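You operate a simulated robot arm through the tools that you are given. There is no shell and no other tool. Be economical: measure what you need, move in short steps, check, and stop when the job is done.

Carry out the task below with a simulated two-armed robot. There is one attempt and no reset: what you move stays moved.

## Task
On the top of the green bench, fold the green scarf in half, so that its two long edges meet.

Only the result counts: the job must be done as asked and must still hold three seconds after the hand-in. Knocking over, shifting, dropping, spilling or breaking anything else fails it. Flat cloth is picked up by pressing the open fingertips on it (5 to 10 N) and closing them slowly along it; thin cloth reads only 2 to 8 mm in the jaws.

## Robot
Two 7-joint arms with two-finger parallel grippers on one trunk, on a base that drives. Base frame: it is fixed to the floor where the robot stands at the start and does not move with it; the origin is under the middle of the robot, x ahead of it, y to its left, z up; the surface under the hand at the start is at about z = 0.78. Lengths are in m, angles in degrees, forces in N, time in s.
The left shoulder is at the start at [0.07, 0.163, 1.095], the right one opposite. With the tool pointing down near the work surface each hand reaches from about 0.4 to 0.88 m from the robot's upright axis, wherever it stands, measured 20 degrees to its own side. Places, roughly: top of the green bench [0.6, -1.1, 0.8]. Payload 3.43 kg a hand.
Tool frame (each hand has its own): the origin (TCP) lies between the finger pads and is the grasp point; the fingertips stand 0.034 m ahead of it; z points along the fingers, y is the line along which they close. The gripper opens to 0.128 m. The fingers are 0.024 m wide and 0.012 m thick; the gripper's body (0.048 by 0.13 m) begins 0.096 m behind the TCP.
Orientation is told as [roll, pitch, yaw] about the base's x, y, z axes, in that order, counted from this pose: with the fingers straight down and closing along the base's y, the tool's x points along the base's -x, its y along +y and its z along -z.

## Interface
- The arms move only by the tool jog_arm. It takes "left_deltas", "right_deltas" or both (then of equal length, played together; a hand with none holds still); each is a list of rows, each a list of 7 numbers: the shift along the base's x, y, z in cm, then the turn, a rotation vector about the base's x, y, z in degrees, then the gripper command, from -1 (shut) to 1 (fully open), values between in proportion. In form: [[dx, dy, dz, rx, ry, rz, grip], ...]. A call has 1 to 10 rows; each row is the pose to reach, as a shift and turn from the pose commanded when the call began. A row lasts 0.2 s, in which the tool goes at most 0.05 m and 8.6 degrees; a call with a longer step from one row to the next is refused whole, and so is a gripper value outside its range. A pose out of reach is approached as far as the arm can. The call stops where the force on the tool passes 40 N (or 10 N more than at its start, if that is more) or the arm is blocked; 0.2 s more then pass. The fingers move at their own pace (about 0.153 m/s each) and stop on an object; they squeeze with about 24 N. The grip force told is the motor's: it shows also when the fingers shut on nothing. Time passes only in rows, and 0.2 s behind the last, so rows that repeat a pose let the fingers close. The reply holds the time, the measured pose of the TCP, the force on the tool along the base axes, the opening and the grip force, in the units named above and with some noise, with the torque about the TCP (base axes, N m) and any sound that the robot's microphone picked up, and new pictures: "views" is both (left out), scene, wrist or none (wrist: the cameras of the hands that moved).
- Cameras (640 x 400 px; columns grow to the right, rows downward): "scene" is now at [0.1493, -0.0023, 1.3167]; the picture's right is [0.09, -1.00, -0.00], its down [-0.71, -0.06, -0.71] and it looks along [0.70, 0.06, -0.71] (base axes); focal length 266 px, centre (320, 200). "left" rides on the left gripper at [0.076, 0.011, -0.16] in its tool frame; the picture's right is [-0.15, 0.99, 0.00], its down [-0.88, -0.13, -0.46] and it looks along [-0.45, -0.07, 0.89] (tool axes); focal length 234 px, centre (320, 200). "right" rides on the right gripper at [0.076, -0.011, -0.16] in its tool frame; the picture's right is [0.15, 0.99, 0.00], its down [-0.88, 0.13, -0.46] and it looks along [-0.45, 0.07, 0.89] (tool axes); focal length 234 px, centre (320, 200). There is no depth. A picture from a camera that has moved, and an enlarged one, comes with that camera's place and axes in the base frame and with its lens. The place of the scene camera against the robot may be out by one fixed shift of up to 0.025 m in any direction.
- move_column(by): slides the trunk up (or, below 0, down) by that many m; the arms and the scene camera ride with it, the base frame stays. It gives what a move gives, with no picture.
- base_move(legs): drives the robot by 1 to 6 legs, each [ahead, left, turn to the left] in m, m and degrees, along the robot's own axes; the way and the turn of a leg run together, so that a leg with both is an arc; at most 1.5 m and 180 degrees a leg. The arms and the cameras ride along, it lands a little off, and it stops where it bumps. It gives what a move gives, and a new picture of the scene camera.
- aim_head(pan, tilt): turns the head with the scene camera to pan (to the left, within 86 degrees either way) and tilt (down, from -29 to 69), counted from straight ahead of the robot. It gives what a move gives, and a new picture of the scene camera.
- zoom(camera, box): a new picture of the part [left, top, right, bottom] of that camera's present view, enlarged. The clock stands still meanwhile.
- close_job(): hands the job in; it is judged then, once.

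Work in short steps. Places have to be worked out from the pictures, the camera data and where the tool is seen: move nearer, look again, correct. Check each grasp and each placing, and mend what went wrong. You have 120 turns and 260 pictures in all, those below and enlarged ones among them. Open the grippers and draw the arms clear of the work before you hand the job in, unless the task says otherwise; then end with one line.

The tools are called after "Request:" as a command line: name --argument value ..., lists and objects as JSON in quotes. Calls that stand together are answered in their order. jog_arm: Moves the arms, as the interface text tells. Its arguments: {"type":"object","properties":{"left_deltas":{"type":"array"},"right_deltas":{"type":"array"},"views":{"type":"string","enum":["both","scene","wrist","none"]}},"required":[]} The other tools are called the same way: move_column (by) slides the trunk up or down; base_move (legs) drives the base; aim_head (pan, tilt) turns the head that bears the scene camera; zoom (camera, box) takes an enlarged picture of a part of a camera's view; close_job () hands the job in.

At the start:

```text
time_s: 0.0
left_tool_pos: [0.6524, 0.2254, 0.945]
left_tcp_rot: [0.1, 0.0, 0.1]
left_contact_force: [-0.4, 0.2, 0.6]
left_ft_torque: [0.01, -0.02, 0.03]
left_grip_width: 0.1279
left_finger_force: 0.0
right_tool_pos: [0.638, -0.3676, 0.913]
right_tcp_rot: [0.0, 0.0, 0.0]
right_contact_force: [-0.3, 0.2, 0.1]
right_ft_torque: [-0.06, 0.02, 0.02]
right_grip_width: 0.128
right_finger_force: 0.1
trunk travel left (down, up): [-0.575, 0.365]
robot x, y, heading: [-0.0008, 0.0004, 0.0]
head pan, tilt: [5.1, 45.1]
```

scene: 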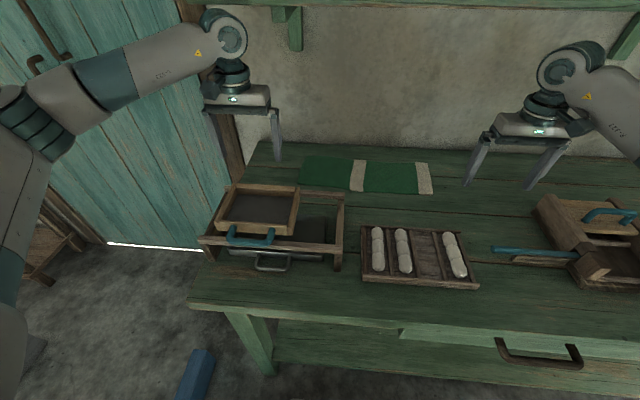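
right: 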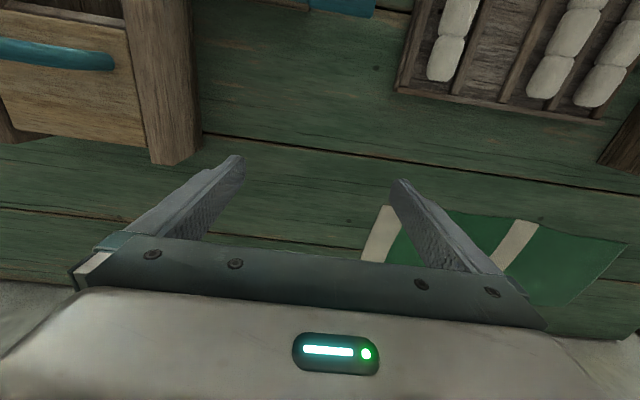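
left: 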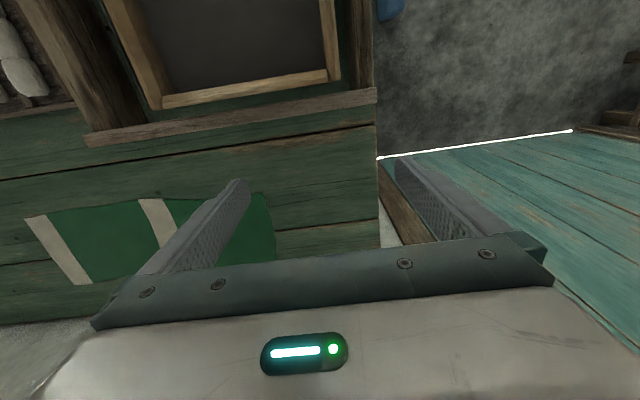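

The scarf lies near the back edge of the bench. I zoom in to measure it.

Request:
zoom --camera "scene" --box '[240, 120, 480, 270]'

Request:
aim_head --pan -50 --tilt 35

```text
2.67 times, centred on (360, 195) of scene
camera zoom: at [0.1493, -0.0023, 1.3167], right [0.09, -1.0, 0.0], down [-0.71, -0.06, -0.71], along [0.7, 0.06, -0.71], focal length 708 px, centre (213, 213)
```

zoom: 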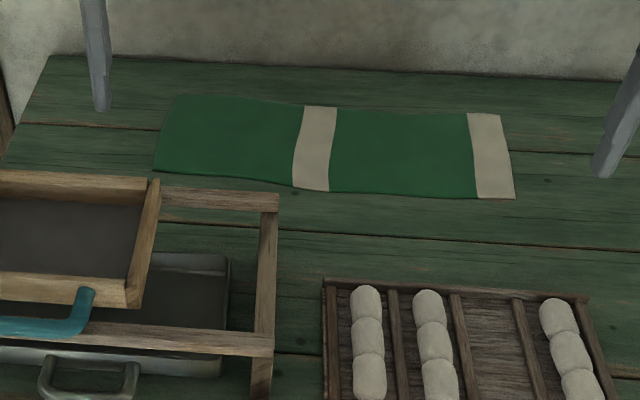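

```text
time_s: 1.2
left_tool_pos: [0.6516, 0.2255, 0.9456]
left_tcp_rot: [0.0, 0.0, 0.0]
left_contact_force: [0.7, 0.2, 0.0]
left_ft_torque: [0.01, 0.01, 0.0]
left_grip_width: 0.1281
left_finger_force: 0.1
right_tool_pos: [0.6374, -0.3679, 0.9132]
right_tcp_rot: [0.0, -0.1, 0.0]
right_contact_force: [-0.5, 0.5, -0.8]
right_ft_torque: [0.02, -0.01, 0.0]
right_grip_width: 0.1283
right_finger_force: 0.1
trunk travel left (down, up): [-0.575, 0.365]
robot x, y, heading: [0.0014, -0.0023, -0.1]
head pan, tilt: [-50.0, 35.0]
camera scene: at [0.125, -0.0769, 1.3317], right [-0.77, -0.64, 0.0], down [-0.37, 0.44, -0.82], along [0.53, -0.63, -0.57], focal length 266 px, centre (320, 200)
```

scene: 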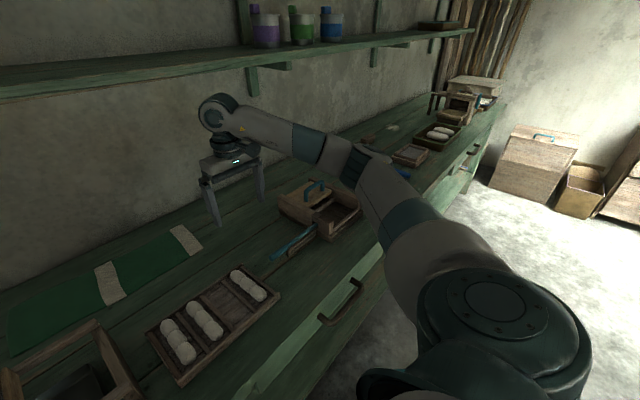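

The scarf spans about x 0.735–0.89 and y −0.29–0.12 on this bench. I'll lift the hands, centre the robot on the scarf and move a bit nearer.

Request:
jog_arm --left_deltas '[[0, 0, 4, 0, 0, 0, 1], [0, 0, 8, 0, 0, 0, 0.5]]' --right_deltas '[[0, 0, 5, 0, 0, 0, 1], [0, 0, 10, 0, 0, 0, 0.5]]' --views "none"

Request:
base_move --legs '[[0, -0.085, 0], [0.06, 0, 0]]'

Request:
aim_head --pan 0 --tilt 42

```text
time_s: 1.8
left_tool_pos: [0.6509, 0.2263, 1.0267]
left_tcp_rot: [-0.1, -0.1, 0.0]
left_contact_force: [-0.8, -0.5, -0.4]
left_ft_torque: [0.04, -0.01, 0.01]
left_grip_width: 0.096
left_finger_force: 0.0
right_tool_pos: [0.6356, -0.3673, 1.0132]
right_tcp_rot: [0.1, -0.1, 0.0]
right_contact_force: [0.1, -0.3, 0.5]
right_ft_torque: [-0.02, 0.0, 0.0]
right_grip_width: 0.096
right_finger_force: 0.1
trunk travel left (down, up): [-0.575, 0.365]
robot x, y, heading: [0.0016, -0.0006, 0.2]
head pan, tilt: [-50.0, 35.0]
```

```text
time_s: 3.4
left_tool_pos: [0.6662, 0.1487, 1.0304]
left_tcp_rot: [0.3, -0.2, -0.5]
left_contact_force: [-0.7, 0.6, 0.0]
left_ft_torque: [-0.01, 0.0, -0.02]
left_grip_width: 0.0963
left_finger_force: 0.1
right_tool_pos: [0.6648, -0.441, 1.0173]
right_tcp_rot: [-0.1, -0.2, 0.9]
right_contact_force: [-0.3, 0.7, -0.3]
right_ft_torque: [-0.01, -0.05, -0.03]
right_grip_width: 0.096
right_finger_force: 0.0
trunk travel left (down, up): [-0.575, 0.365]
robot x, y, heading: [0.033, -0.0857, 1.0]
head pan, tilt: [-50.0, 35.0]
stopped in leg 2: the robot was blocked; the commanded pose is now the measured one
camera scene: at [0.1464, -0.1589, 1.3327], right [-0.76, -0.65, -0.01], down [-0.37, 0.43, -0.82], along [0.54, -0.62, -0.57], focal length 266 px, centre (320, 200)
```

scene: 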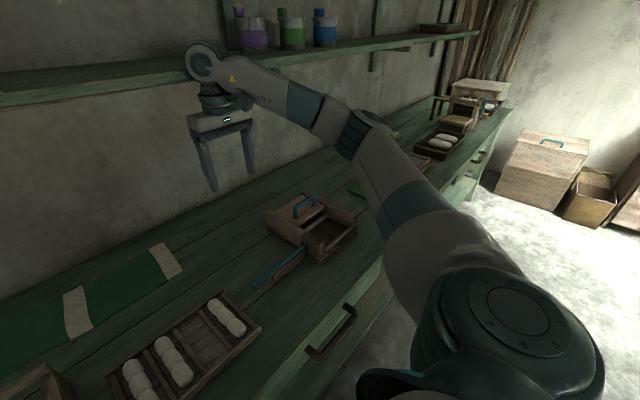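

```text
time_s: 4.6
left_tool_pos: [0.6659, 0.1476, 1.0306]
left_tcp_rot: [0.4, -0.3, -0.5]
left_contact_force: [0.2, 0.0, 0.6]
left_ft_torque: [0.0, 0.01, -0.03]
left_grip_width: 0.0962
left_finger_force: 0.1
right_tool_pos: [0.6633, -0.4424, 1.0193]
right_tcp_rot: [-0.1, -0.5, 0.7]
right_contact_force: [0.7, -0.7, 0.7]
right_ft_torque: [0.0, 0.01, -0.04]
right_grip_width: 0.0959
right_finger_force: 0.0
trunk travel left (down, up): [-0.575, 0.365]
robot x, y, heading: [0.0358, -0.0813, 0.6]
head pan, tilt: [0.0, 42.0]
camera scene: at [0.1708, -0.0901, 1.3225], right [0.01, -1.0, 0.0], down [-0.66, -0.01, -0.75], along [0.75, 0.01, -0.66], focal length 266 px, centre (320, 200)
```

scene: 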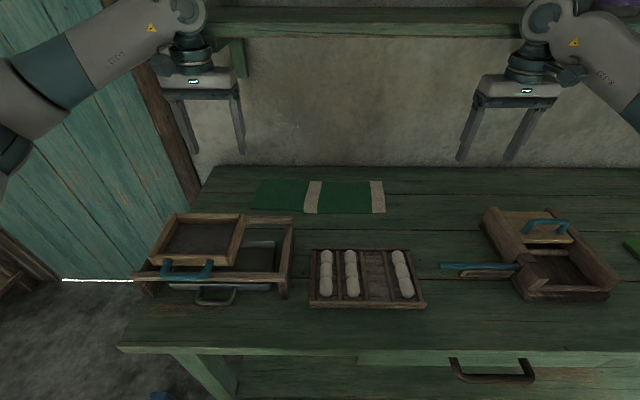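

The base touched the bench at x≈0.036 and nothing else appears moved. There is another green item far to the right, so I'll check it isn't the scarf.

Request:
aim_head --pan -60 --tilt 25

Request:
zoom --camera "scene" --box '[150, 80, 470, 280]'

```text
time_s: 5.9
left_tool_pos: [0.6665, 0.148, 1.0304]
left_tcp_rot: [0.3, -0.2, -0.6]
left_contact_force: [-0.7, -0.3, 1.4]
left_ft_torque: [0.02, -0.01, -0.01]
left_grip_width: 0.0961
left_finger_force: 0.0
right_tool_pos: [0.6629, -0.4426, 1.0191]
right_tcp_rot: [-0.2, -0.5, 0.7]
right_contact_force: [-0.7, -0.2, 0.8]
right_ft_torque: [-0.06, -0.01, 0.0]
right_grip_width: 0.0962
right_finger_force: 0.1
trunk travel left (down, up): [-0.575, 0.365]
robot x, y, heading: [0.0347, -0.0842, 0.5]
head pan, tilt: [-60.0, 25.0]
camera scene: at [0.1337, -0.17, 1.3486], right [-0.86, -0.51, -0.01], down [-0.21, 0.36, -0.91], along [0.47, -0.78, -0.42], focal length 266 px, centre (320, 200)
```

scene: 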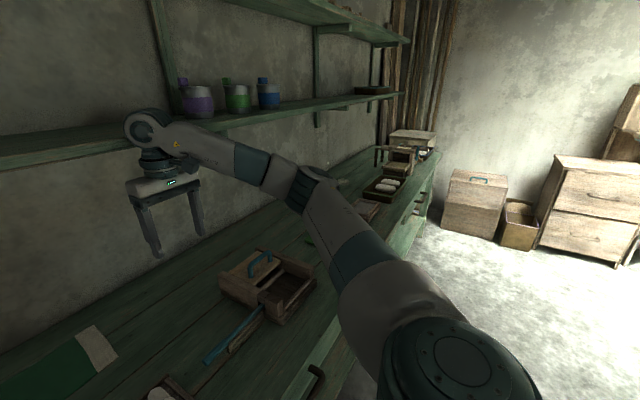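

```text
2.00 times, centred on (310, 180) of scene
camera zoom: at [0.1337, -0.17, 1.3486], right [-0.86, -0.51, -0.01], down [-0.21, 0.36, -0.91], along [0.47, -0.78, -0.42], focal length 531 px, centre (340, 240)
```

zoom: 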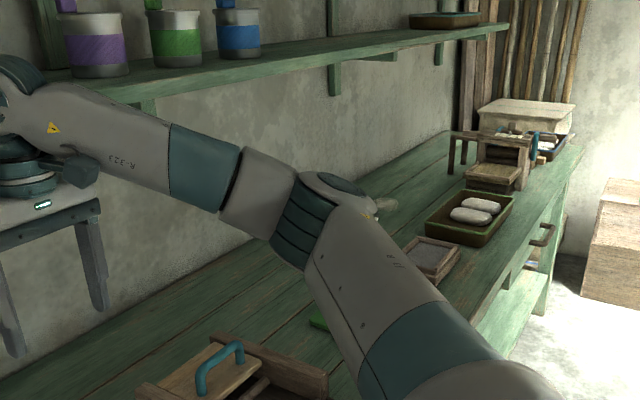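

Something green is hidden behind the arm; I look from another pan angle.

Request:
aim_head --pan -28 --tilt 42

```text
time_s: 6.9
left_tool_pos: [0.6665, 0.1476, 1.0289]
left_tcp_rot: [0.3, -0.2, -0.5]
left_contact_force: [0.0, 0.5, 0.3]
left_ft_torque: [0.01, 0.01, 0.0]
left_grip_width: 0.0963
left_finger_force: 0.1
right_tool_pos: [0.663, -0.4424, 1.0193]
right_tcp_rot: [-0.2, -0.6, 0.7]
right_contact_force: [0.0, 0.3, 0.1]
right_ft_torque: [0.04, -0.03, -0.01]
right_grip_width: 0.0961
right_finger_force: 0.1
trunk travel left (down, up): [-0.575, 0.365]
robot x, y, heading: [0.0306, -0.0835, 0.5]
head pan, tilt: [-28.0, 42.0]
camera scene: at [0.1612, -0.1294, 1.3226], right [-0.46, -0.89, 0.0], down [-0.59, 0.31, -0.75], along [0.67, -0.34, -0.66], focal length 266 px, centre (320, 200)
```

scene: 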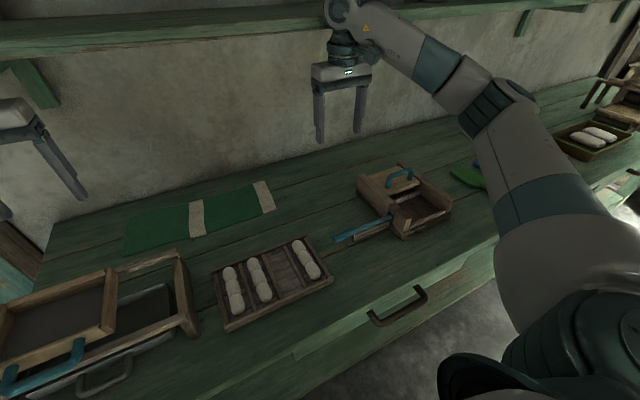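

Request:
zoom --camera "scene" --box '[430, 140, 526, 200]'

Request:
zoom --camera "right" --box '[0, 0, 640, 400]'

Request:
zoom --camera "left" --box '[0, 0, 640, 400]'

```text
6.67 times, centred on (478, 170) of scene
camera zoom: at [0.1612, -0.1294, 1.3226], right [-0.46, -0.89, 0.0], down [-0.59, 0.31, -0.75], along [0.67, -0.34, -0.66], focal length 1770 px, centre (-733, 400)
```

zoom: 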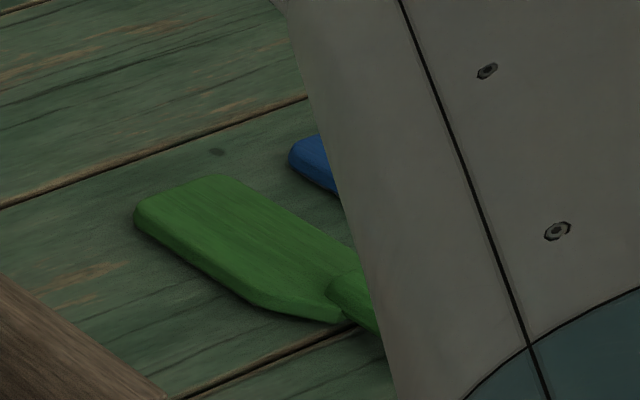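

```text
1.00 times, centred on (320, 200) of right (not enlarged: the box is as wide or as high as the picture)
camera zoom: at [0.5859, -0.4553, 1.1784], right [-0.16, 0.99, 0.0], down [0.87, 0.14, 0.46], along [0.46, 0.07, -0.89], focal length 234 px, centre (320, 200)
```

zoom: 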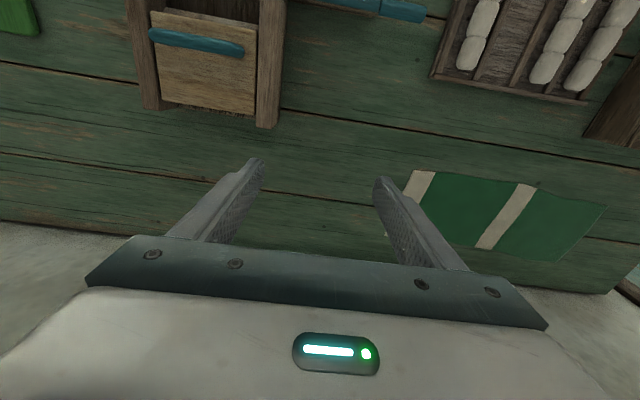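

```text
1.00 times, centred on (320, 200) of left (not enlarged: the box is as wide or as high as the picture)
camera zoom: at [0.5907, 0.1591, 1.1901], right [0.15, 0.99, 0.01], down [0.88, -0.14, 0.46], along [0.45, -0.07, -0.89], focal length 234 px, centre (320, 200)
```

zoom: 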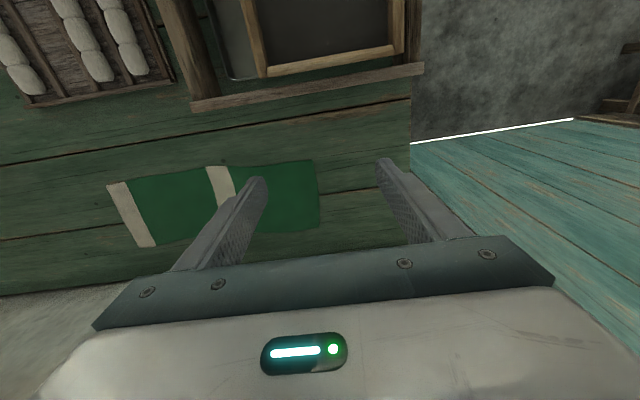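

The green item is a wooden paddle, so this scarf is the right one. From the wrist cameras the near edge runs from about (0.717, 0.126) to (0.706, −0.268) and the far edge is at x≈0.857. I bring both hands to hover over the near corners, tilted 20°, jaws about 3 cm.

Request:
jog_arm --left_deltas '[[1, -1, -2.5, 0, -4, 0, 0.2], [2, -2, -5, 0, -8, 0, 0], [3, -3, -7.5, 0, -12, 0, -0.3], [4, -4, -10, 0, -16, 0, -0.5], [5, -5, -12.5, 0, -20, 0, -0.53], [5.7, -5.3, -15, 0, -20, 0, -0.53]]' --right_deltas '[[1, 4, -2, 0, -4, 0, 0.2], [2, 8, -4, 0, -8, 0, 0], [3, 12, -6.5, 0, -12, 0, -0.3], [4, 16, -9, 0, -16, 0, -0.5], [5, 20, -11.5, 0, -20, 0, -0.53], [5.1, 20.2, -14, 0, -20, 0, -0.53]]' --views "wrist"

Request:
aim_head --pan 0 --tilt 42

```text
time_s: 8.3
left_tool_pos: [0.7336, 0.0903, 0.8722]
left_tcp_rot: [0.5, -19.7, -0.4]
left_contact_force: [0.4, -0.3, 0.6]
left_ft_torque: [-0.01, 0.0, -0.03]
left_grip_width: 0.03
left_finger_force: 0.0
right_tool_pos: [0.7238, -0.2439, 0.8712]
right_tcp_rot: [-0.2, -19.9, 0.6]
right_contact_force: [0.3, 0.6, -0.5]
right_ft_torque: [0.04, 0.02, 0.02]
right_grip_width: 0.0302
right_finger_force: 0.1
trunk travel left (down, up): [-0.575, 0.365]
robot x, y, heading: [0.03, -0.0838, 0.5]
head pan, tilt: [-28.0, 42.0]
camera right: at [0.5987, -0.2567, 0.9952], right [-0.15, 0.99, -0.05], down [0.67, 0.14, 0.73], along [0.73, 0.07, -0.68], focal length 234 px, centre (320, 200)
camera left: at [0.6092, 0.1017, 0.9991], right [0.14, 0.99, 0.06], down [0.68, -0.14, 0.72], along [0.72, -0.06, -0.69], focal length 234 px, centre (320, 200)
```

right: 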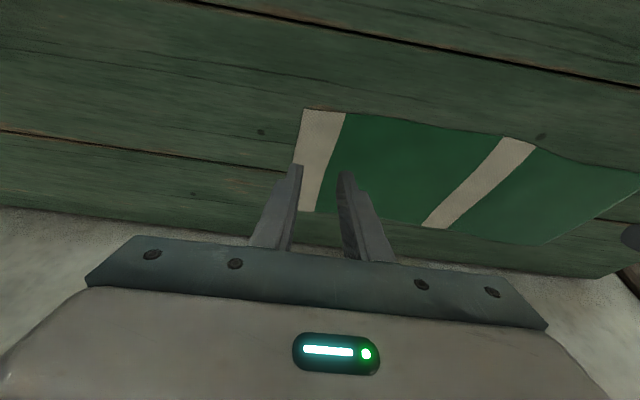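
left: 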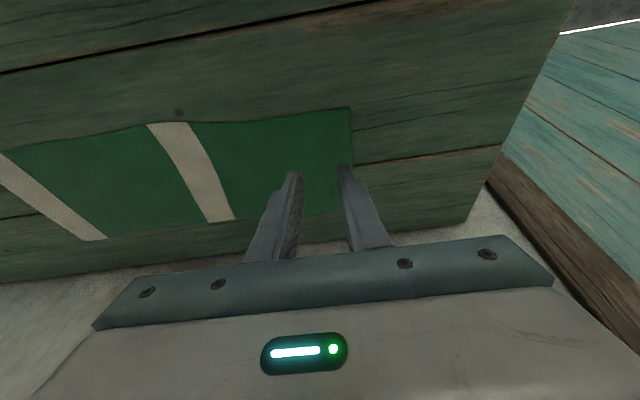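

```text
time_s: 9.2
left_tool_pos: [0.7332, 0.0919, 0.8727]
left_tcp_rot: [0.6, -19.6, -0.5]
left_contact_force: [-0.5, 0.1, 1.4]
left_ft_torque: [0.01, 0.02, 0.0]
left_grip_width: 0.03
left_finger_force: 0.1
right_tool_pos: [0.7237, -0.2448, 0.8715]
right_tcp_rot: [-0.3, -19.8, 0.7]
right_contact_force: [0.5, -0.8, 0.0]
right_ft_torque: [0.05, 0.02, -0.02]
right_grip_width: 0.0304
right_finger_force: 0.0
trunk travel left (down, up): [-0.575, 0.365]
robot x, y, heading: [0.0289, -0.0848, 0.3]
head pan, tilt: [0.0, 42.0]
camera scene: at [0.1837, -0.0929, 1.3212], right [0.01, -1.0, 0.0], down [-0.67, -0.01, -0.74], along [0.74, 0.01, -0.67], focal length 266 px, centre (320, 200)
```

scene: 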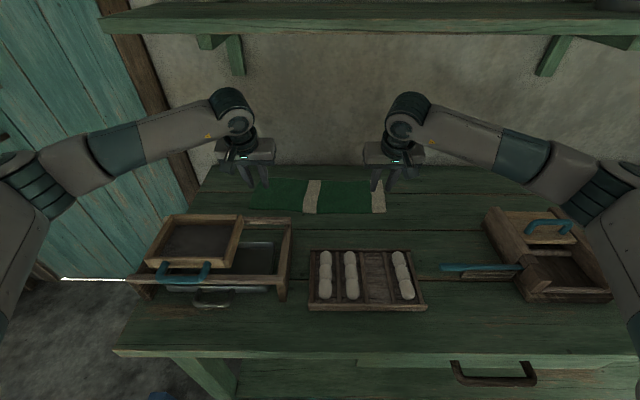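

The fingers stand about 1 cm too far inside; near corners re-measured at (0.716, 0.128) and (0.706, −0.269). I shift back 1.1 cm and go down to just above the cloth.

Request:
jog_arm --left_deltas '[[-1.1, 0.6, -2, 0, 0, 0, -0.53], [-1.1, 0.6, -4, 0, 0, 0, -0.53], [-1.1, 0.6, -4.9, 0, 0, 0, -0.53], [-1.1, 0.6, -4.9, 0, 0, 0, -0.53]]' --right_deltas '[[-1.1, 0.5, -2, 0, 0, 0, -0.53], [-1.1, 0.5, -4, 0, 0, 0, -0.53], [-1.1, 0.5, -4.8, 0, 0, 0, -0.53], [-1.1, 0.5, -4.8, 0, 0, 0, -0.53]]' --views "wrist"

```text
time_s: 10.2
left_tool_pos: [0.7218, 0.0976, 0.824]
left_tcp_rot: [0.7, -19.6, -0.5]
left_contact_force: [0.6, 0.0, 0.5]
left_ft_torque: [-0.03, -0.03, -0.02]
left_grip_width: 0.0302
left_finger_force: 0.2
right_tool_pos: [0.713, -0.2395, 0.8232]
right_tcp_rot: [-0.2, -19.9, 0.7]
right_contact_force: [0.9, -0.3, 0.4]
right_ft_torque: [0.0, 0.04, -0.03]
right_grip_width: 0.0299
right_finger_force: 0.0
trunk travel left (down, up): [-0.575, 0.365]
robot x, y, heading: [0.0324, -0.0877, 0.7]
head pan, tilt: [0.0, 42.0]
camera right: at [0.5873, -0.2513, 0.9486], right [-0.15, 0.99, -0.05], down [0.67, 0.14, 0.73], along [0.73, 0.07, -0.68], focal length 234 px, centre (320, 200)
camera left: at [0.5979, 0.1085, 0.9505], right [0.14, 0.99, 0.06], down [0.68, -0.14, 0.72], along [0.72, -0.06, -0.69], focal length 234 px, centre (320, 200)
```

right: 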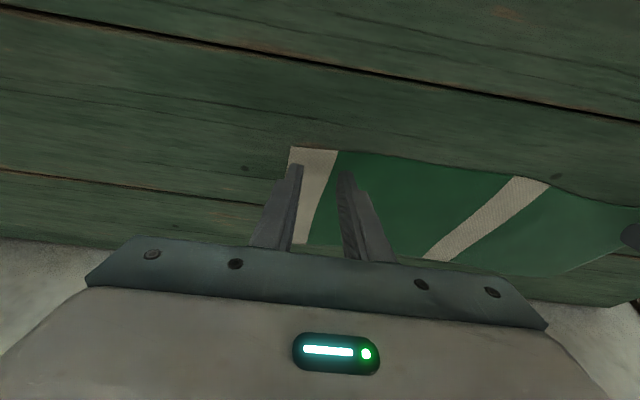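
left: 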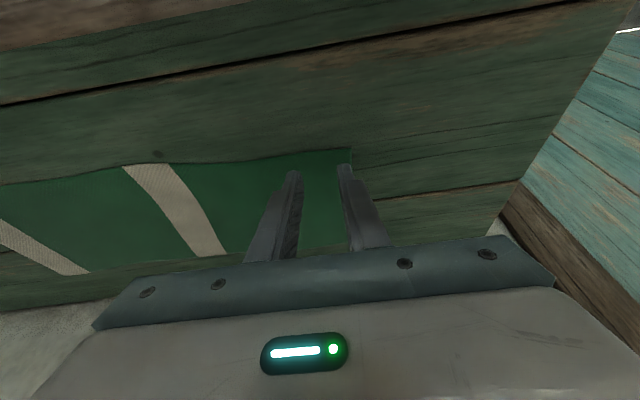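

Fingertips are well placed, just inside the edge. I lower to contact in small steps, reading forces.

Request:
jog_arm --left_deltas '[[0, 0, -0.3, 0, 0, 0, -0.53], [0, 0, -0.6, 0, 0, 0, -0.53], [0, 0, -0.8, 0, 0, 0, -0.53], [0, 0, -0.8, 0, 0, 0, -0.53]]' --right_deltas '[[0, 0, -0.3, 0, 0, 0, -0.53], [0, 0, -0.6, 0, 0, 0, -0.53], [0, 0, -0.8, 0, 0, 0, -0.53], [0, 0, -0.8, 0, 0, 0, -0.53]]' --views "none"

```text
time_s: 11.2
left_tool_pos: [0.7222, 0.0986, 0.8178]
left_tcp_rot: [0.6, -19.7, -0.5]
left_contact_force: [0.6, 0.3, 3.7]
left_ft_torque: [-0.05, -0.02, -0.02]
left_grip_width: 0.0301
left_finger_force: 0.1
right_tool_pos: [0.7125, -0.2381, 0.8183]
right_tcp_rot: [-0.2, -19.9, 0.7]
right_contact_force: [1.2, -0.3, 7.2]
right_ft_torque: [0.03, -0.04, 0.0]
right_grip_width: 0.0302
right_finger_force: 0.1
trunk travel left (down, up): [-0.575, 0.365]
robot x, y, heading: [0.0333, -0.0857, 0.4]
head pan, tilt: [0.0, 42.0]
```

Contact: left 3.7 N, right 7.2 N. I press the left a bit more and close both slowly.

Request:
jog_arm --left_deltas '[[0, 0, -0.3, 0, 0, 0, -0.53], [0, 0, -0.3, 0, 0, 0, -0.6], [0, 0, -0.3, 0, 0, 0, -0.67], [0, 0, -0.3, 0, 0, 0, -0.74], [0, 0, -0.3, 0, 0, 0, -0.81], [0, 0, -0.3, 0, 0, 0, -0.88], [0, 0, -0.3, 0, 0, 0, -0.95], [0, 0, -0.3, 0, 0, 0, -1], [0, 0, -0.3, 0, 0, 0, -1]]' --right_deltas '[[0, 0, 0, 0, 0, 0, -0.53], [0, 0, 0, 0, 0, 0, -0.6], [0, 0, 0, 0, 0, 0, -0.67], [0, 0, 0, 0, 0, 0, -0.74], [0, 0, 0, 0, 0, 0, -0.81], [0, 0, 0, 0, 0, 0, -0.88], [0, 0, 0, 0, 0, 0, -0.95], [0, 0, 0, 0, 0, 0, -1], [0, 0, 0, 0, 0, 0, -1]]' --views "wrist"

```text
time_s: 13.2
left_tool_pos: [0.7204, 0.0973, 0.8178]
left_tcp_rot: [0.5, -19.9, -0.6]
left_contact_force: [1.7, -1.8, 33.9]
left_ft_torque: [-0.08, -0.06, 0.0]
left_grip_width: 0.0071
left_finger_force: 23.8
right_tool_pos: [0.7106, -0.239, 0.8172]
right_tcp_rot: [-0.3, -20.1, 0.6]
right_contact_force: [0.4, 0.1, 0.6]
right_ft_torque: [0.02, -0.02, 0.02]
right_grip_width: 0.0
right_finger_force: 24.1
trunk travel left (down, up): [-0.575, 0.365]
robot x, y, heading: [0.0342, -0.0857, 0.5]
head pan, tilt: [0.0, 42.0]
camera right: at [0.5844, -0.2516, 0.9421], right [-0.15, 0.99, -0.05], down [0.67, 0.14, 0.73], along [0.73, 0.07, -0.68], focal length 234 px, centre (320, 200)
camera left: at [0.5958, 0.108, 0.9423], right [0.14, 0.99, 0.06], down [0.67, -0.14, 0.73], along [0.73, -0.06, -0.68], focal length 234 px, centre (320, 200)
```

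right: 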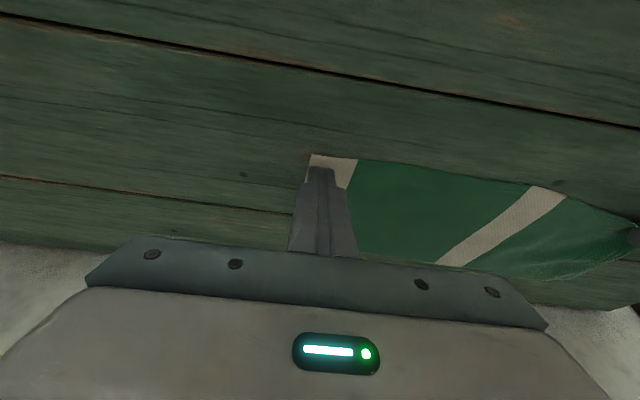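
left: 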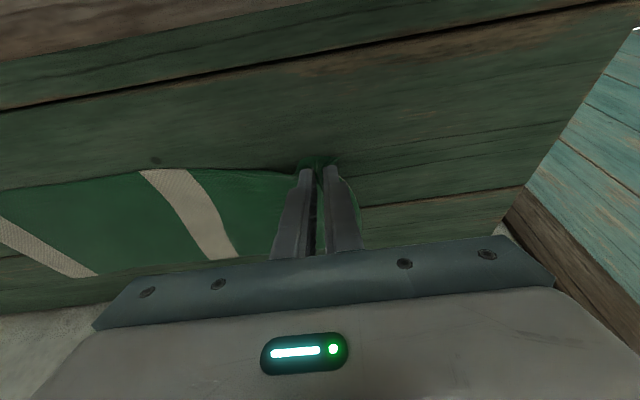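

Left has a 7 mm grip; the right slipped off as the cloth slid ~2 cm toward the left. I relieve the left press, lift and reopen the right, and reposition it over the shifted corner.

Request:
jog_arm --left_deltas '[[0, 0, 0.5, 0, 0, 0, -1], [0, 0, 0.5, 0, 0, 0, -1], [0, 0, 0.5, 0, 0, 0, -1], [0, 0, 0.5, 0, 0, 0, -1], [0, 0, 0.5, 0, 0, 0, -1]]' --right_deltas '[[0, 0, 1.5, 0, 0, 0, -1], [0, 0, 1.5, 0, 0, 0, -0.53], [0.1, 1.6, 1.5, 0, 0, 0, -0.53], [0.1, 1.6, 0.8, 0, 0, 0, -0.53], [0.1, 1.6, 0.8, 0, 0, 0, -0.53]]' --views "wrist"

```text
time_s: 14.4
left_tool_pos: [0.7218, 0.0985, 0.8176]
left_tcp_rot: [0.6, -19.5, -0.6]
left_contact_force: [-0.4, -0.6, 3.3]
left_ft_torque: [-0.04, -0.01, -0.05]
left_grip_width: 0.0069
left_finger_force: 23.8
right_tool_pos: [0.7137, -0.221, 0.8239]
right_tcp_rot: [-0.3, -19.9, 0.7]
right_contact_force: [0.2, -0.3, -0.3]
right_ft_torque: [-0.04, -0.02, -0.02]
right_grip_width: 0.0299
right_finger_force: 0.1
trunk travel left (down, up): [-0.575, 0.365]
robot x, y, heading: [0.0325, -0.0789, 0.6]
head pan, tilt: [0.0, 42.0]
camera right: at [0.5876, -0.2345, 0.9485], right [-0.15, 0.99, -0.05], down [0.67, 0.14, 0.73], along [0.73, 0.07, -0.68], focal length 234 px, centre (320, 200)
camera left: at [0.5977, 0.1094, 0.9436], right [0.14, 0.99, 0.06], down [0.68, -0.14, 0.72], along [0.72, -0.06, -0.69], focal length 234 px, centre (320, 200)
```

right: 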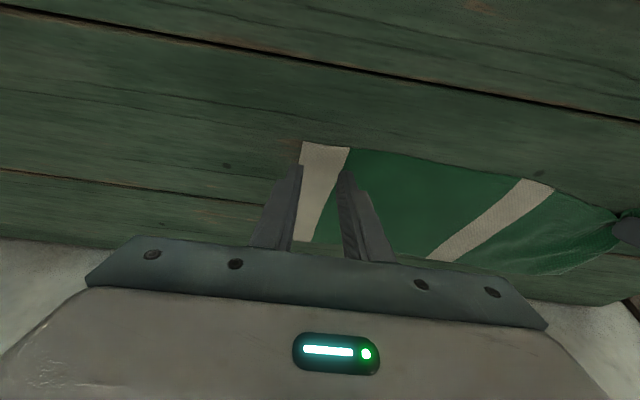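
left: 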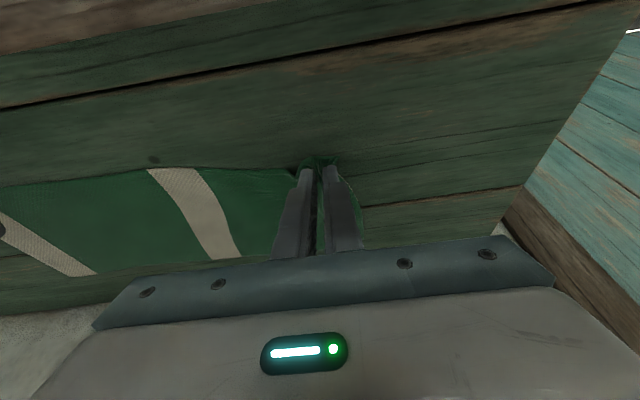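

The right corner is now about (0.701, −0.243). I move right +0.6 cm in y and −0.5 cm in x, press to about 8–10 N, and check the force first.

Request:
jog_arm --right_deltas '[[-0.5, 0.7, 0, 0, 0, 0, -0.53], [-0.5, 0.7, -0.5, 0, 0, 0, -0.53], [-0.5, 0.7, -0.95, 0, 0, 0, -0.53], [-0.5, 0.7, -0.95, 0, 0, 0, -0.53]]' --views "wrist"

```text
time_s: 15.4
left_tool_pos: [0.7205, 0.0975, 0.8188]
left_tcp_rot: [0.5, -19.8, -0.5]
left_contact_force: [-1.0, 0.0, 0.5]
left_ft_torque: [0.03, 0.02, -0.03]
left_grip_width: 0.0023
left_finger_force: 23.8
right_tool_pos: [0.7083, -0.2161, 0.8177]
right_tcp_rot: [-0.2, -20.1, 0.7]
right_contact_force: [0.4, -0.2, 15.3]
right_ft_torque: [0.04, -0.02, 0.0]
right_grip_width: 0.0298
right_finger_force: 0.1
trunk travel left (down, up): [-0.575, 0.365]
robot x, y, heading: [0.0343, -0.0854, 0.4]
head pan, tilt: [0.0, 42.0]
camera right: at [0.5821, -0.2277, 0.9411], right [-0.15, 0.99, -0.05], down [0.67, 0.14, 0.73], along [0.73, 0.07, -0.68], focal length 234 px, centre (320, 200)
```

right: 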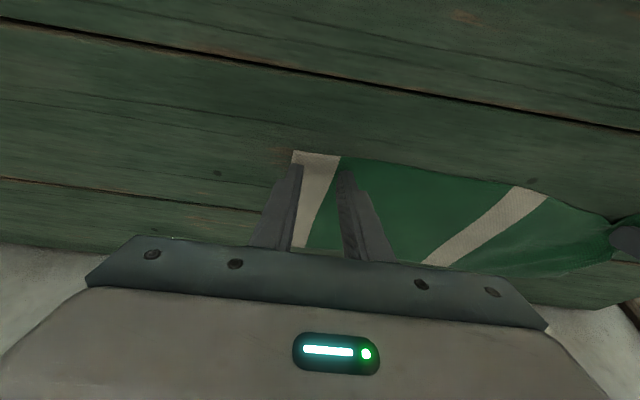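

Right presses 15 N with both tips on the cloth; I ease to ~10 N and close slowly.

Request:
jog_arm --right_deltas '[[0, 0, 0.1, 0, 0, 0, -0.55], [0, 0, 0.1, 0, 0, 0, -0.61], [0, 0, 0.1, 0, 0, 0, -0.67], [0, 0, 0.1, 0, 0, 0, -0.73], [0, 0, 0.1, 0, 0, 0, -0.79], [0, 0, 0.1, 0, 0, 0, -0.85], [0, 0, 0.1, 0, 0, 0, -0.91], [0, 0, 0.1, 0, 0, 0, -0.97], [0, 0, 0.1, 0, 0, 0, -1], [0, 0, 0.1, 0, 0, 0, -1]]' --views "wrist"

Request:
zoom --camera "left" --box '[200, 100, 440, 250]'

```text
time_s: 17.6
left_tool_pos: [0.7209, 0.098, 0.8202]
left_tcp_rot: [0.5, -19.6, -0.6]
left_contact_force: [-0.7, -5.5, -0.1]
left_ft_torque: [-0.25, 0.02, -0.06]
left_grip_width: 0.0024
left_finger_force: 23.6
right_tool_pos: [0.7076, -0.2154, 0.8184]
right_tcp_rot: [-0.2, -20.0, 0.7]
right_contact_force: [1.1, 4.8, 18.3]
right_ft_torque: [0.26, -0.04, -0.09]
right_grip_width: 0.0029
right_finger_force: 24.1
trunk travel left (down, up): [-0.575, 0.365]
robot x, y, heading: [0.0349, -0.0841, 0.7]
head pan, tilt: [0.0, 42.0]
camera right: at [0.5816, -0.2274, 0.9413], right [-0.15, 0.99, -0.05], down [0.67, 0.14, 0.73], along [0.73, 0.07, -0.68], focal length 234 px, centre (320, 200)
```

right: 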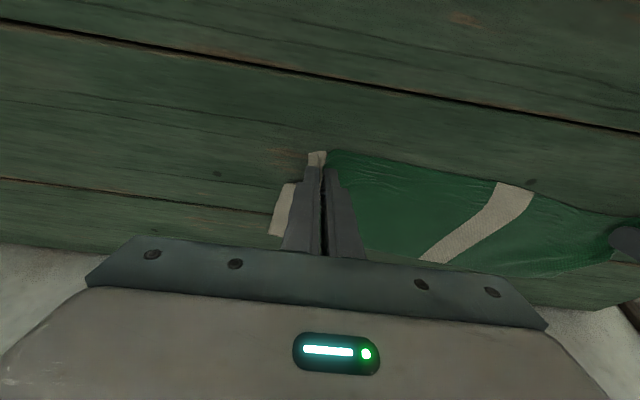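

```text
2.67 times, centred on (320, 175) of left
camera zoom: at [0.5966, 0.109, 0.9454], right [0.14, 0.99, 0.06], down [0.67, -0.14, 0.72], along [0.72, -0.07, -0.69], focal length 624 px, centre (320, 267)
```

zoom: 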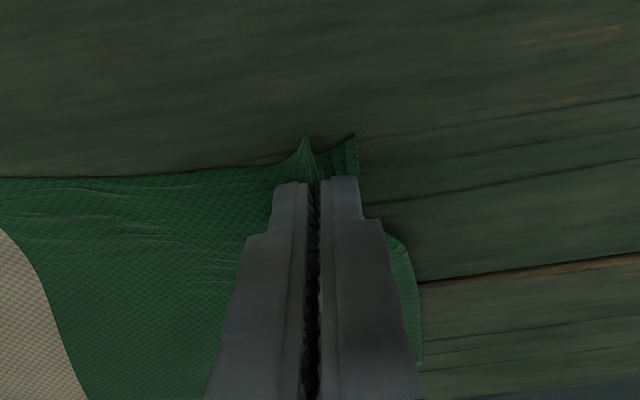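

Both hands grip cloth (2.4 and 2.9 mm) with ~5 N tension between them. I lift both together along the fold arc, slackening a few mm.

Request:
jog_arm --left_deltas '[[0, -0.2, 0.5, 0, 0, 0, -1], [0.3, -0.2, 1.5, 0, 2, 0, -1], [0.7, -0.2, 2.5, 0, 4, 0, -1], [1.3, -0.2, 3.5, 0, 6, 0, -1], [2.1, -0.2, 4.5, 0, 8, 0, -1], [2.1, -0.2, 4.5, 0, 8, 0, -1]]' --right_deltas '[[0, 0.2, 0.5, 0, 0, 0, -1], [0.3, 0.2, 1.5, 0, 2, 0, -1], [0.7, 0.2, 2.5, 0, 4, 0, -1], [1.3, 0.2, 3.5, 0, 6, 0, -1], [2.1, 0.2, 4.5, 0, 8, 0, -1], [2.1, 0.2, 4.5, 0, 8, 0, -1]]'

Request:
zoom --camera "scene" --box '[220, 120, 420, 245]'

```text
time_s: 19.0
left_tool_pos: [0.7431, 0.0964, 0.8631]
left_tcp_rot: [0.5, -11.5, -0.5]
left_contact_force: [-0.3, -5.6, 0.1]
left_ft_torque: [-0.21, 0.06, -0.03]
left_grip_width: 0.0024
left_finger_force: 24.1
right_tool_pos: [0.7296, -0.2134, 0.8604]
right_tcp_rot: [-0.2, -11.9, 0.7]
right_contact_force: [1.7, 4.8, -0.2]
right_ft_torque: [0.17, -0.06, -0.13]
right_grip_width: 0.0025
right_finger_force: 23.8
trunk travel left (down, up): [-0.575, 0.365]
robot x, y, heading: [0.0331, -0.0849, 0.8]
head pan, tilt: [0.0, 42.0]
camera scene: at [0.1834, -0.0926, 1.3212], right [0.01, -1.0, 0.0], down [-0.67, -0.01, -0.74], along [0.74, 0.01, -0.67], focal length 266 px, centre (320, 200)
camera right: at [0.6224, -0.2261, 1.0011], right [-0.15, 0.99, -0.03], down [0.77, 0.14, 0.63], along [0.62, 0.07, -0.78], focal length 234 px, centre (320, 200)
camera left: at [0.6379, 0.1072, 1.0057], right [0.15, 0.99, 0.04], down [0.77, -0.14, 0.62], along [0.62, -0.06, -0.78], focal length 234 px, centre (320, 200)
```

scene: 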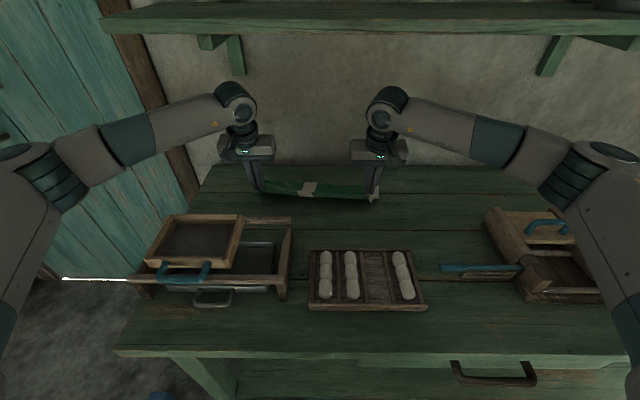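
right: 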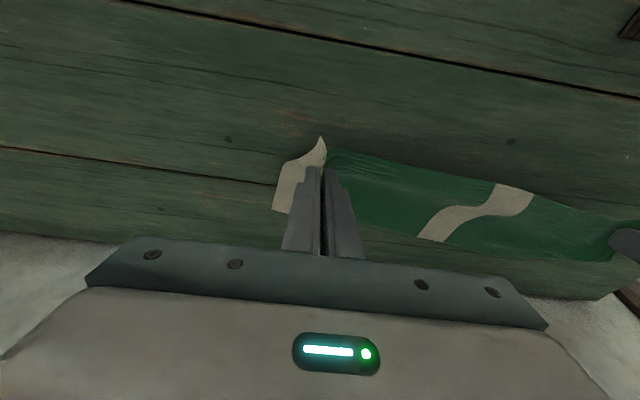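
left: 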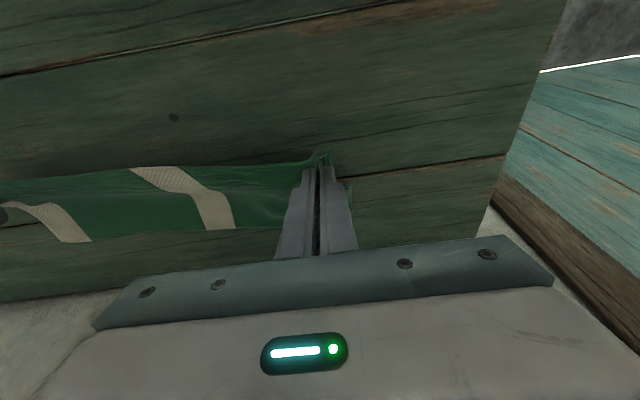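

```text
3.20 times, centred on (320, 182) of scene
camera zoom: at [0.1834, -0.0926, 1.3212], right [0.01, -1.0, 0.0], down [-0.67, -0.01, -0.74], along [0.74, 0.01, -0.67], focal length 850 px, centre (320, 256)
```

zoom: 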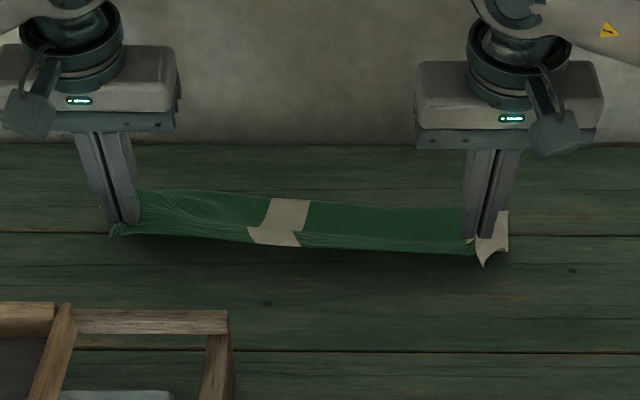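

Clean lift, near edge held at both ends. I continue over the top of the arc with the tools turning past vertical, then look.

Request:
jog_arm --left_deltas '[[1, 0, 1, 0, 2, 0, -1], [2.2, 0, 2, 0, 4, 0, -1], [3.6, 0, 2.6, 0, 6, 0, -1], [5.0, 0, 2.9, 0, 8, 0, -1], [6.3, 0, 2.8, 0, 10, 0, -1], [7.5, 0, 2.5, 0, 13, 0, -1], [8.7, 0, 2.0, 0, 16, 0, -1], [8.7, 0, 2.0, 0, 16, 0, -1]]' --right_deltas '[[1, 0, 1, 0, 2, 0, -1], [2.3, 0, 2, 0, 4, 0, -1], [3.8, 0, 2.6, 0, 6, 0, -1], [5.3, 0, 2.9, 0, 8, 0, -1], [6.8, 0, 2.8, 0, 10, 0, -1], [8.2, 0, 2.5, 0, 13, 0, -1], [9.5, 0, 2.0, 0, 16, 0, -1], [9.5, 0, 2.0, 0, 16, 0, -1]]'

Request:
zoom --camera "scene" --box '[220, 120, 420, 245]'

```text
time_s: 20.8
left_tool_pos: [0.8295, 0.0975, 0.883]
left_tcp_rot: [0.4, 4.4, -0.4]
left_contact_force: [-2.2, -5.2, 0.3]
left_ft_torque: [-0.19, 0.0, 0.01]
left_grip_width: 0.0023
left_finger_force: 23.7
right_tool_pos: [0.824, -0.2125, 0.8812]
right_tcp_rot: [0.0, 4.1, 0.7]
right_contact_force: [0.8, 5.3, 0.2]
right_ft_torque: [0.15, -0.05, -0.12]
right_grip_width: 0.0022
right_finger_force: 23.6
trunk travel left (down, up): [-0.575, 0.365]
robot x, y, heading: [0.0321, -0.0841, 0.6]
head pan, tilt: [0.0, 42.0]
camera scene: at [0.183, -0.0926, 1.3213], right [0.01, -1.0, 0.0], down [-0.67, -0.01, -0.74], along [0.74, 0.01, -0.67], focal length 266 px, centre (320, 200)
camera right: at [0.76, -0.226, 1.0452], right [-0.16, 0.99, 0.01], down [0.91, 0.14, 0.39], along [0.39, 0.07, -0.92], focal length 234 px, centre (320, 200)
camera left: at [0.7674, 0.1078, 1.0498], right [0.16, 0.99, 0.0], down [0.91, -0.14, 0.39], along [0.38, -0.06, -0.92], focal length 234 px, centre (320, 200)
```

scene: 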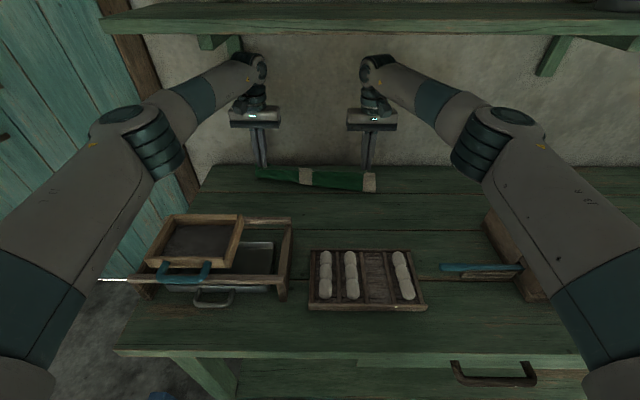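
right: 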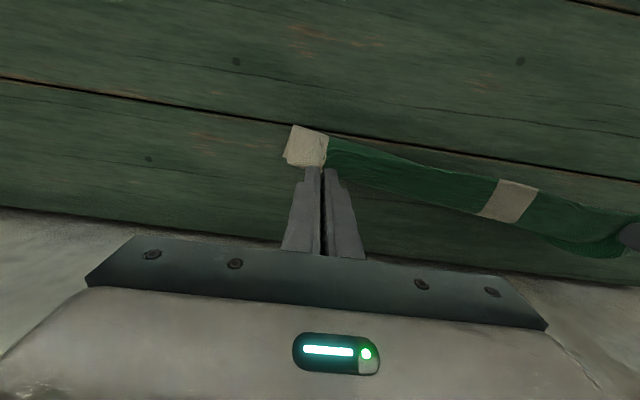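
left: 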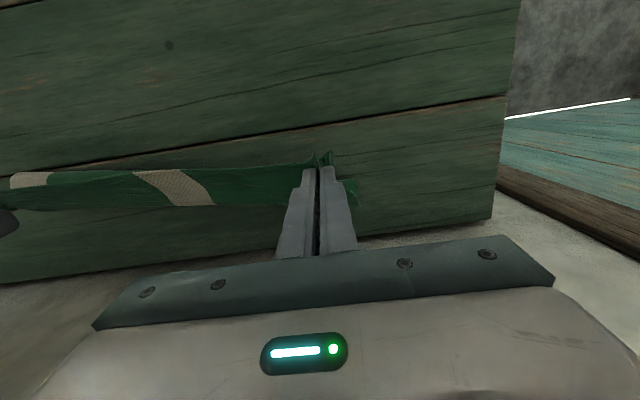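

```text
3.20 times, centred on (320, 182) of scene
camera zoom: at [0.183, -0.0926, 1.3213], right [0.01, -1.0, 0.0], down [-0.67, -0.01, -0.74], along [0.74, 0.01, -0.67], focal length 850 px, centre (320, 256)
```

zoom: 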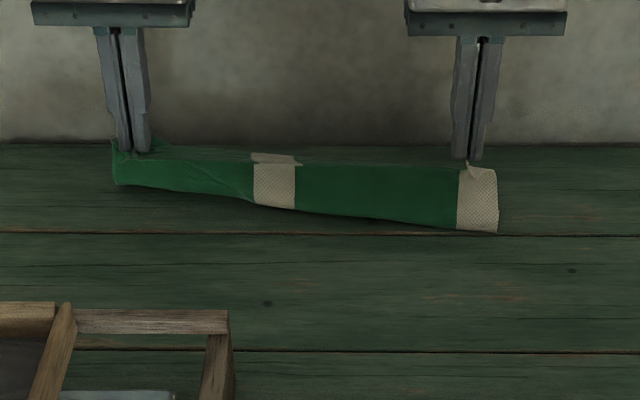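

The fold is forming; the left end looks dragged further back than the right. I look closer before lowering.

Request:
zoom --camera "left" --box '[120, 100, 440, 300]'

Request:
zoom --camera "right" --box '[260, 100, 640, 300]'

Request:
zoom --camera "scene" --box '[240, 140, 336, 200]'

```text
2.00 times, centred on (280, 200) of left
camera zoom: at [0.7674, 0.1078, 1.0498], right [0.16, 0.99, 0.0], down [0.91, -0.14, 0.39], along [0.38, -0.06, -0.92], focal length 468 px, centre (400, 200)
```

zoom: 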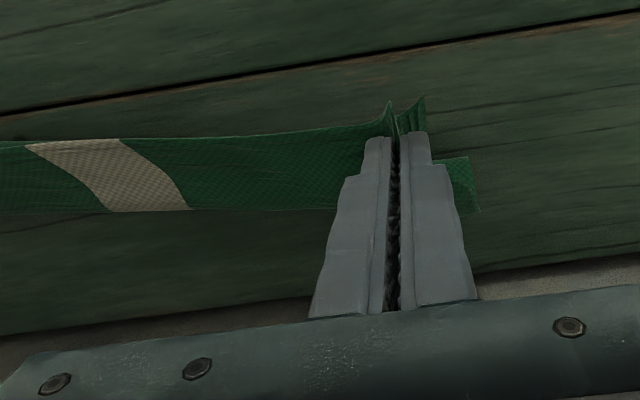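

```text
1.68 times, centred on (450, 200) of right
camera zoom: at [0.76, -0.226, 1.0452], right [-0.16, 0.99, 0.01], down [0.91, 0.14, 0.39], along [0.39, 0.07, -0.92], focal length 394 px, centre (101, 200)
```

zoom: 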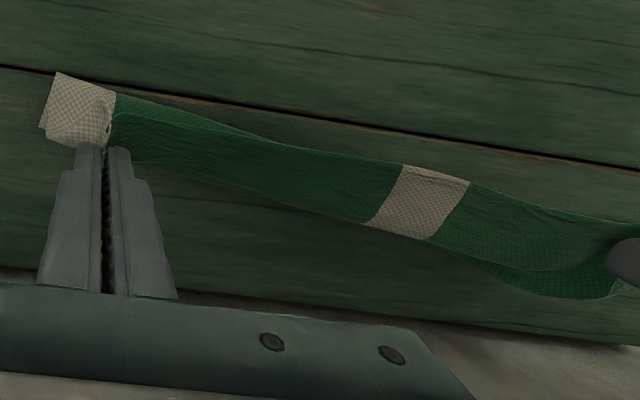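

```text
6.67 times, centred on (288, 170) of scene
camera zoom: at [0.183, -0.0926, 1.3213], right [0.01, -1.0, 0.0], down [-0.67, -0.01, -0.74], along [0.74, 0.01, -0.67], focal length 1770 px, centre (533, 400)
```

zoom: 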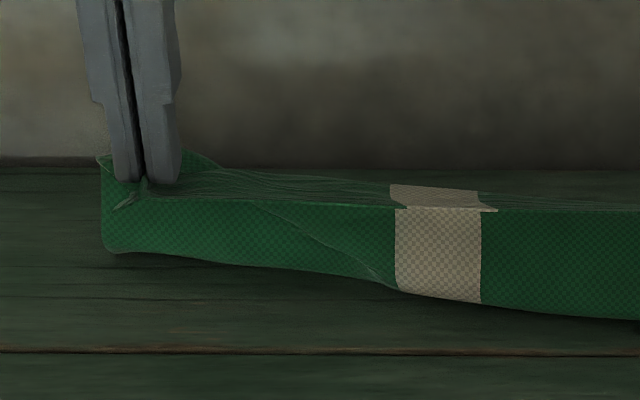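

The left end of the lower layer seems lifted. I lower both hands most of the way to see how it settles.

Request:
jog_arm --left_deltas '[[0.2, 0, -1, 0, 0, 0, -1], [0.4, 0, -2, 0, 0, 0, -1], [0.6, 0, -3, 0, 0, 0, -1], [0.8, 0, -4, 0, 0, 0, -1], [0.8, 0, -4, 0, 0, 0, -1]]' --right_deltas '[[0.3, 0, -1, 0, 0, 0, -1], [0.6, 0, -2, 0, 0, 0, -1], [0.9, 0, -3, 0, 0, 0, -1], [1.2, 0, -4, 0, 0, 0, -1], [1.2, 0, -4, 0, 0, 0, -1]]' --views "wrist"

Request:
zoom --camera "scene" --box '[230, 125, 400, 231]'

```text
time_s: 22.0
left_tool_pos: [0.8386, 0.0954, 0.8428]
left_tcp_rot: [0.4, 4.4, -0.6]
left_contact_force: [-0.3, -5.0, -0.7]
left_ft_torque: [-0.19, 0.04, 0.03]
left_grip_width: 0.002
left_finger_force: 23.8
right_tool_pos: [0.8371, -0.2128, 0.8401]
right_tcp_rot: [0.0, 4.0, 0.7]
right_contact_force: [1.0, 4.9, 0.1]
right_ft_torque: [0.09, -0.01, -0.13]
right_grip_width: 0.0024
right_finger_force: 23.8
trunk travel left (down, up): [-0.575, 0.365]
robot x, y, heading: [0.0325, -0.0855, 0.3]
head pan, tilt: [0.0, 42.0]
camera right: at [0.7725, -0.2259, 1.0048], right [-0.16, 0.99, 0.01], down [0.91, 0.14, 0.39], along [0.39, 0.07, -0.92], focal length 234 px, centre (320, 200)
camera left: at [0.7759, 0.1075, 1.0095], right [0.16, 0.99, 0.0], down [0.91, -0.14, 0.39], along [0.38, -0.06, -0.92], focal length 234 px, centre (320, 200)
```

right: 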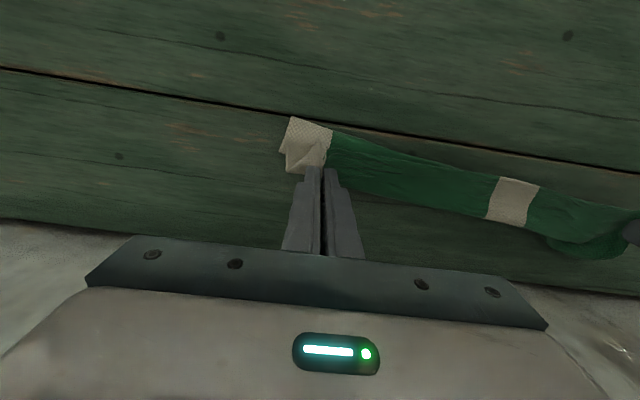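
left: 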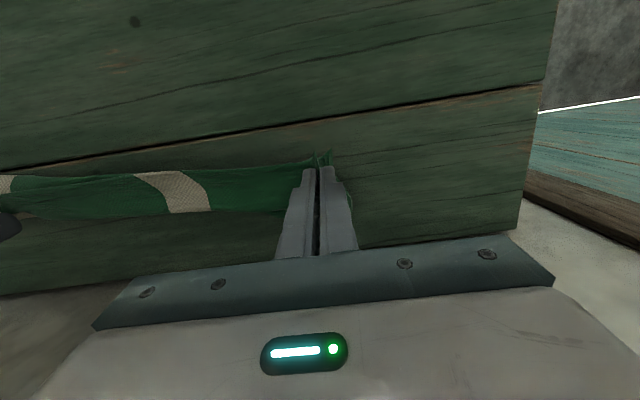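

```text
3.76 times, centred on (315, 178) of scene
camera zoom: at [0.1833, -0.0927, 1.3212], right [0.01, -1.0, 0.0], down [-0.67, -0.01, -0.74], along [0.74, 0.01, -0.67], focal length 1000 px, centre (339, 283)
```

zoom: 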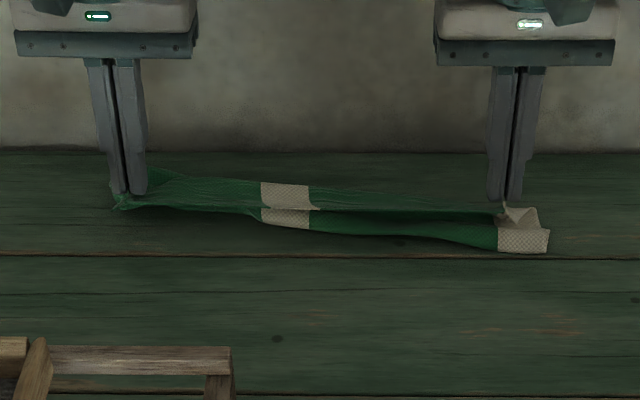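

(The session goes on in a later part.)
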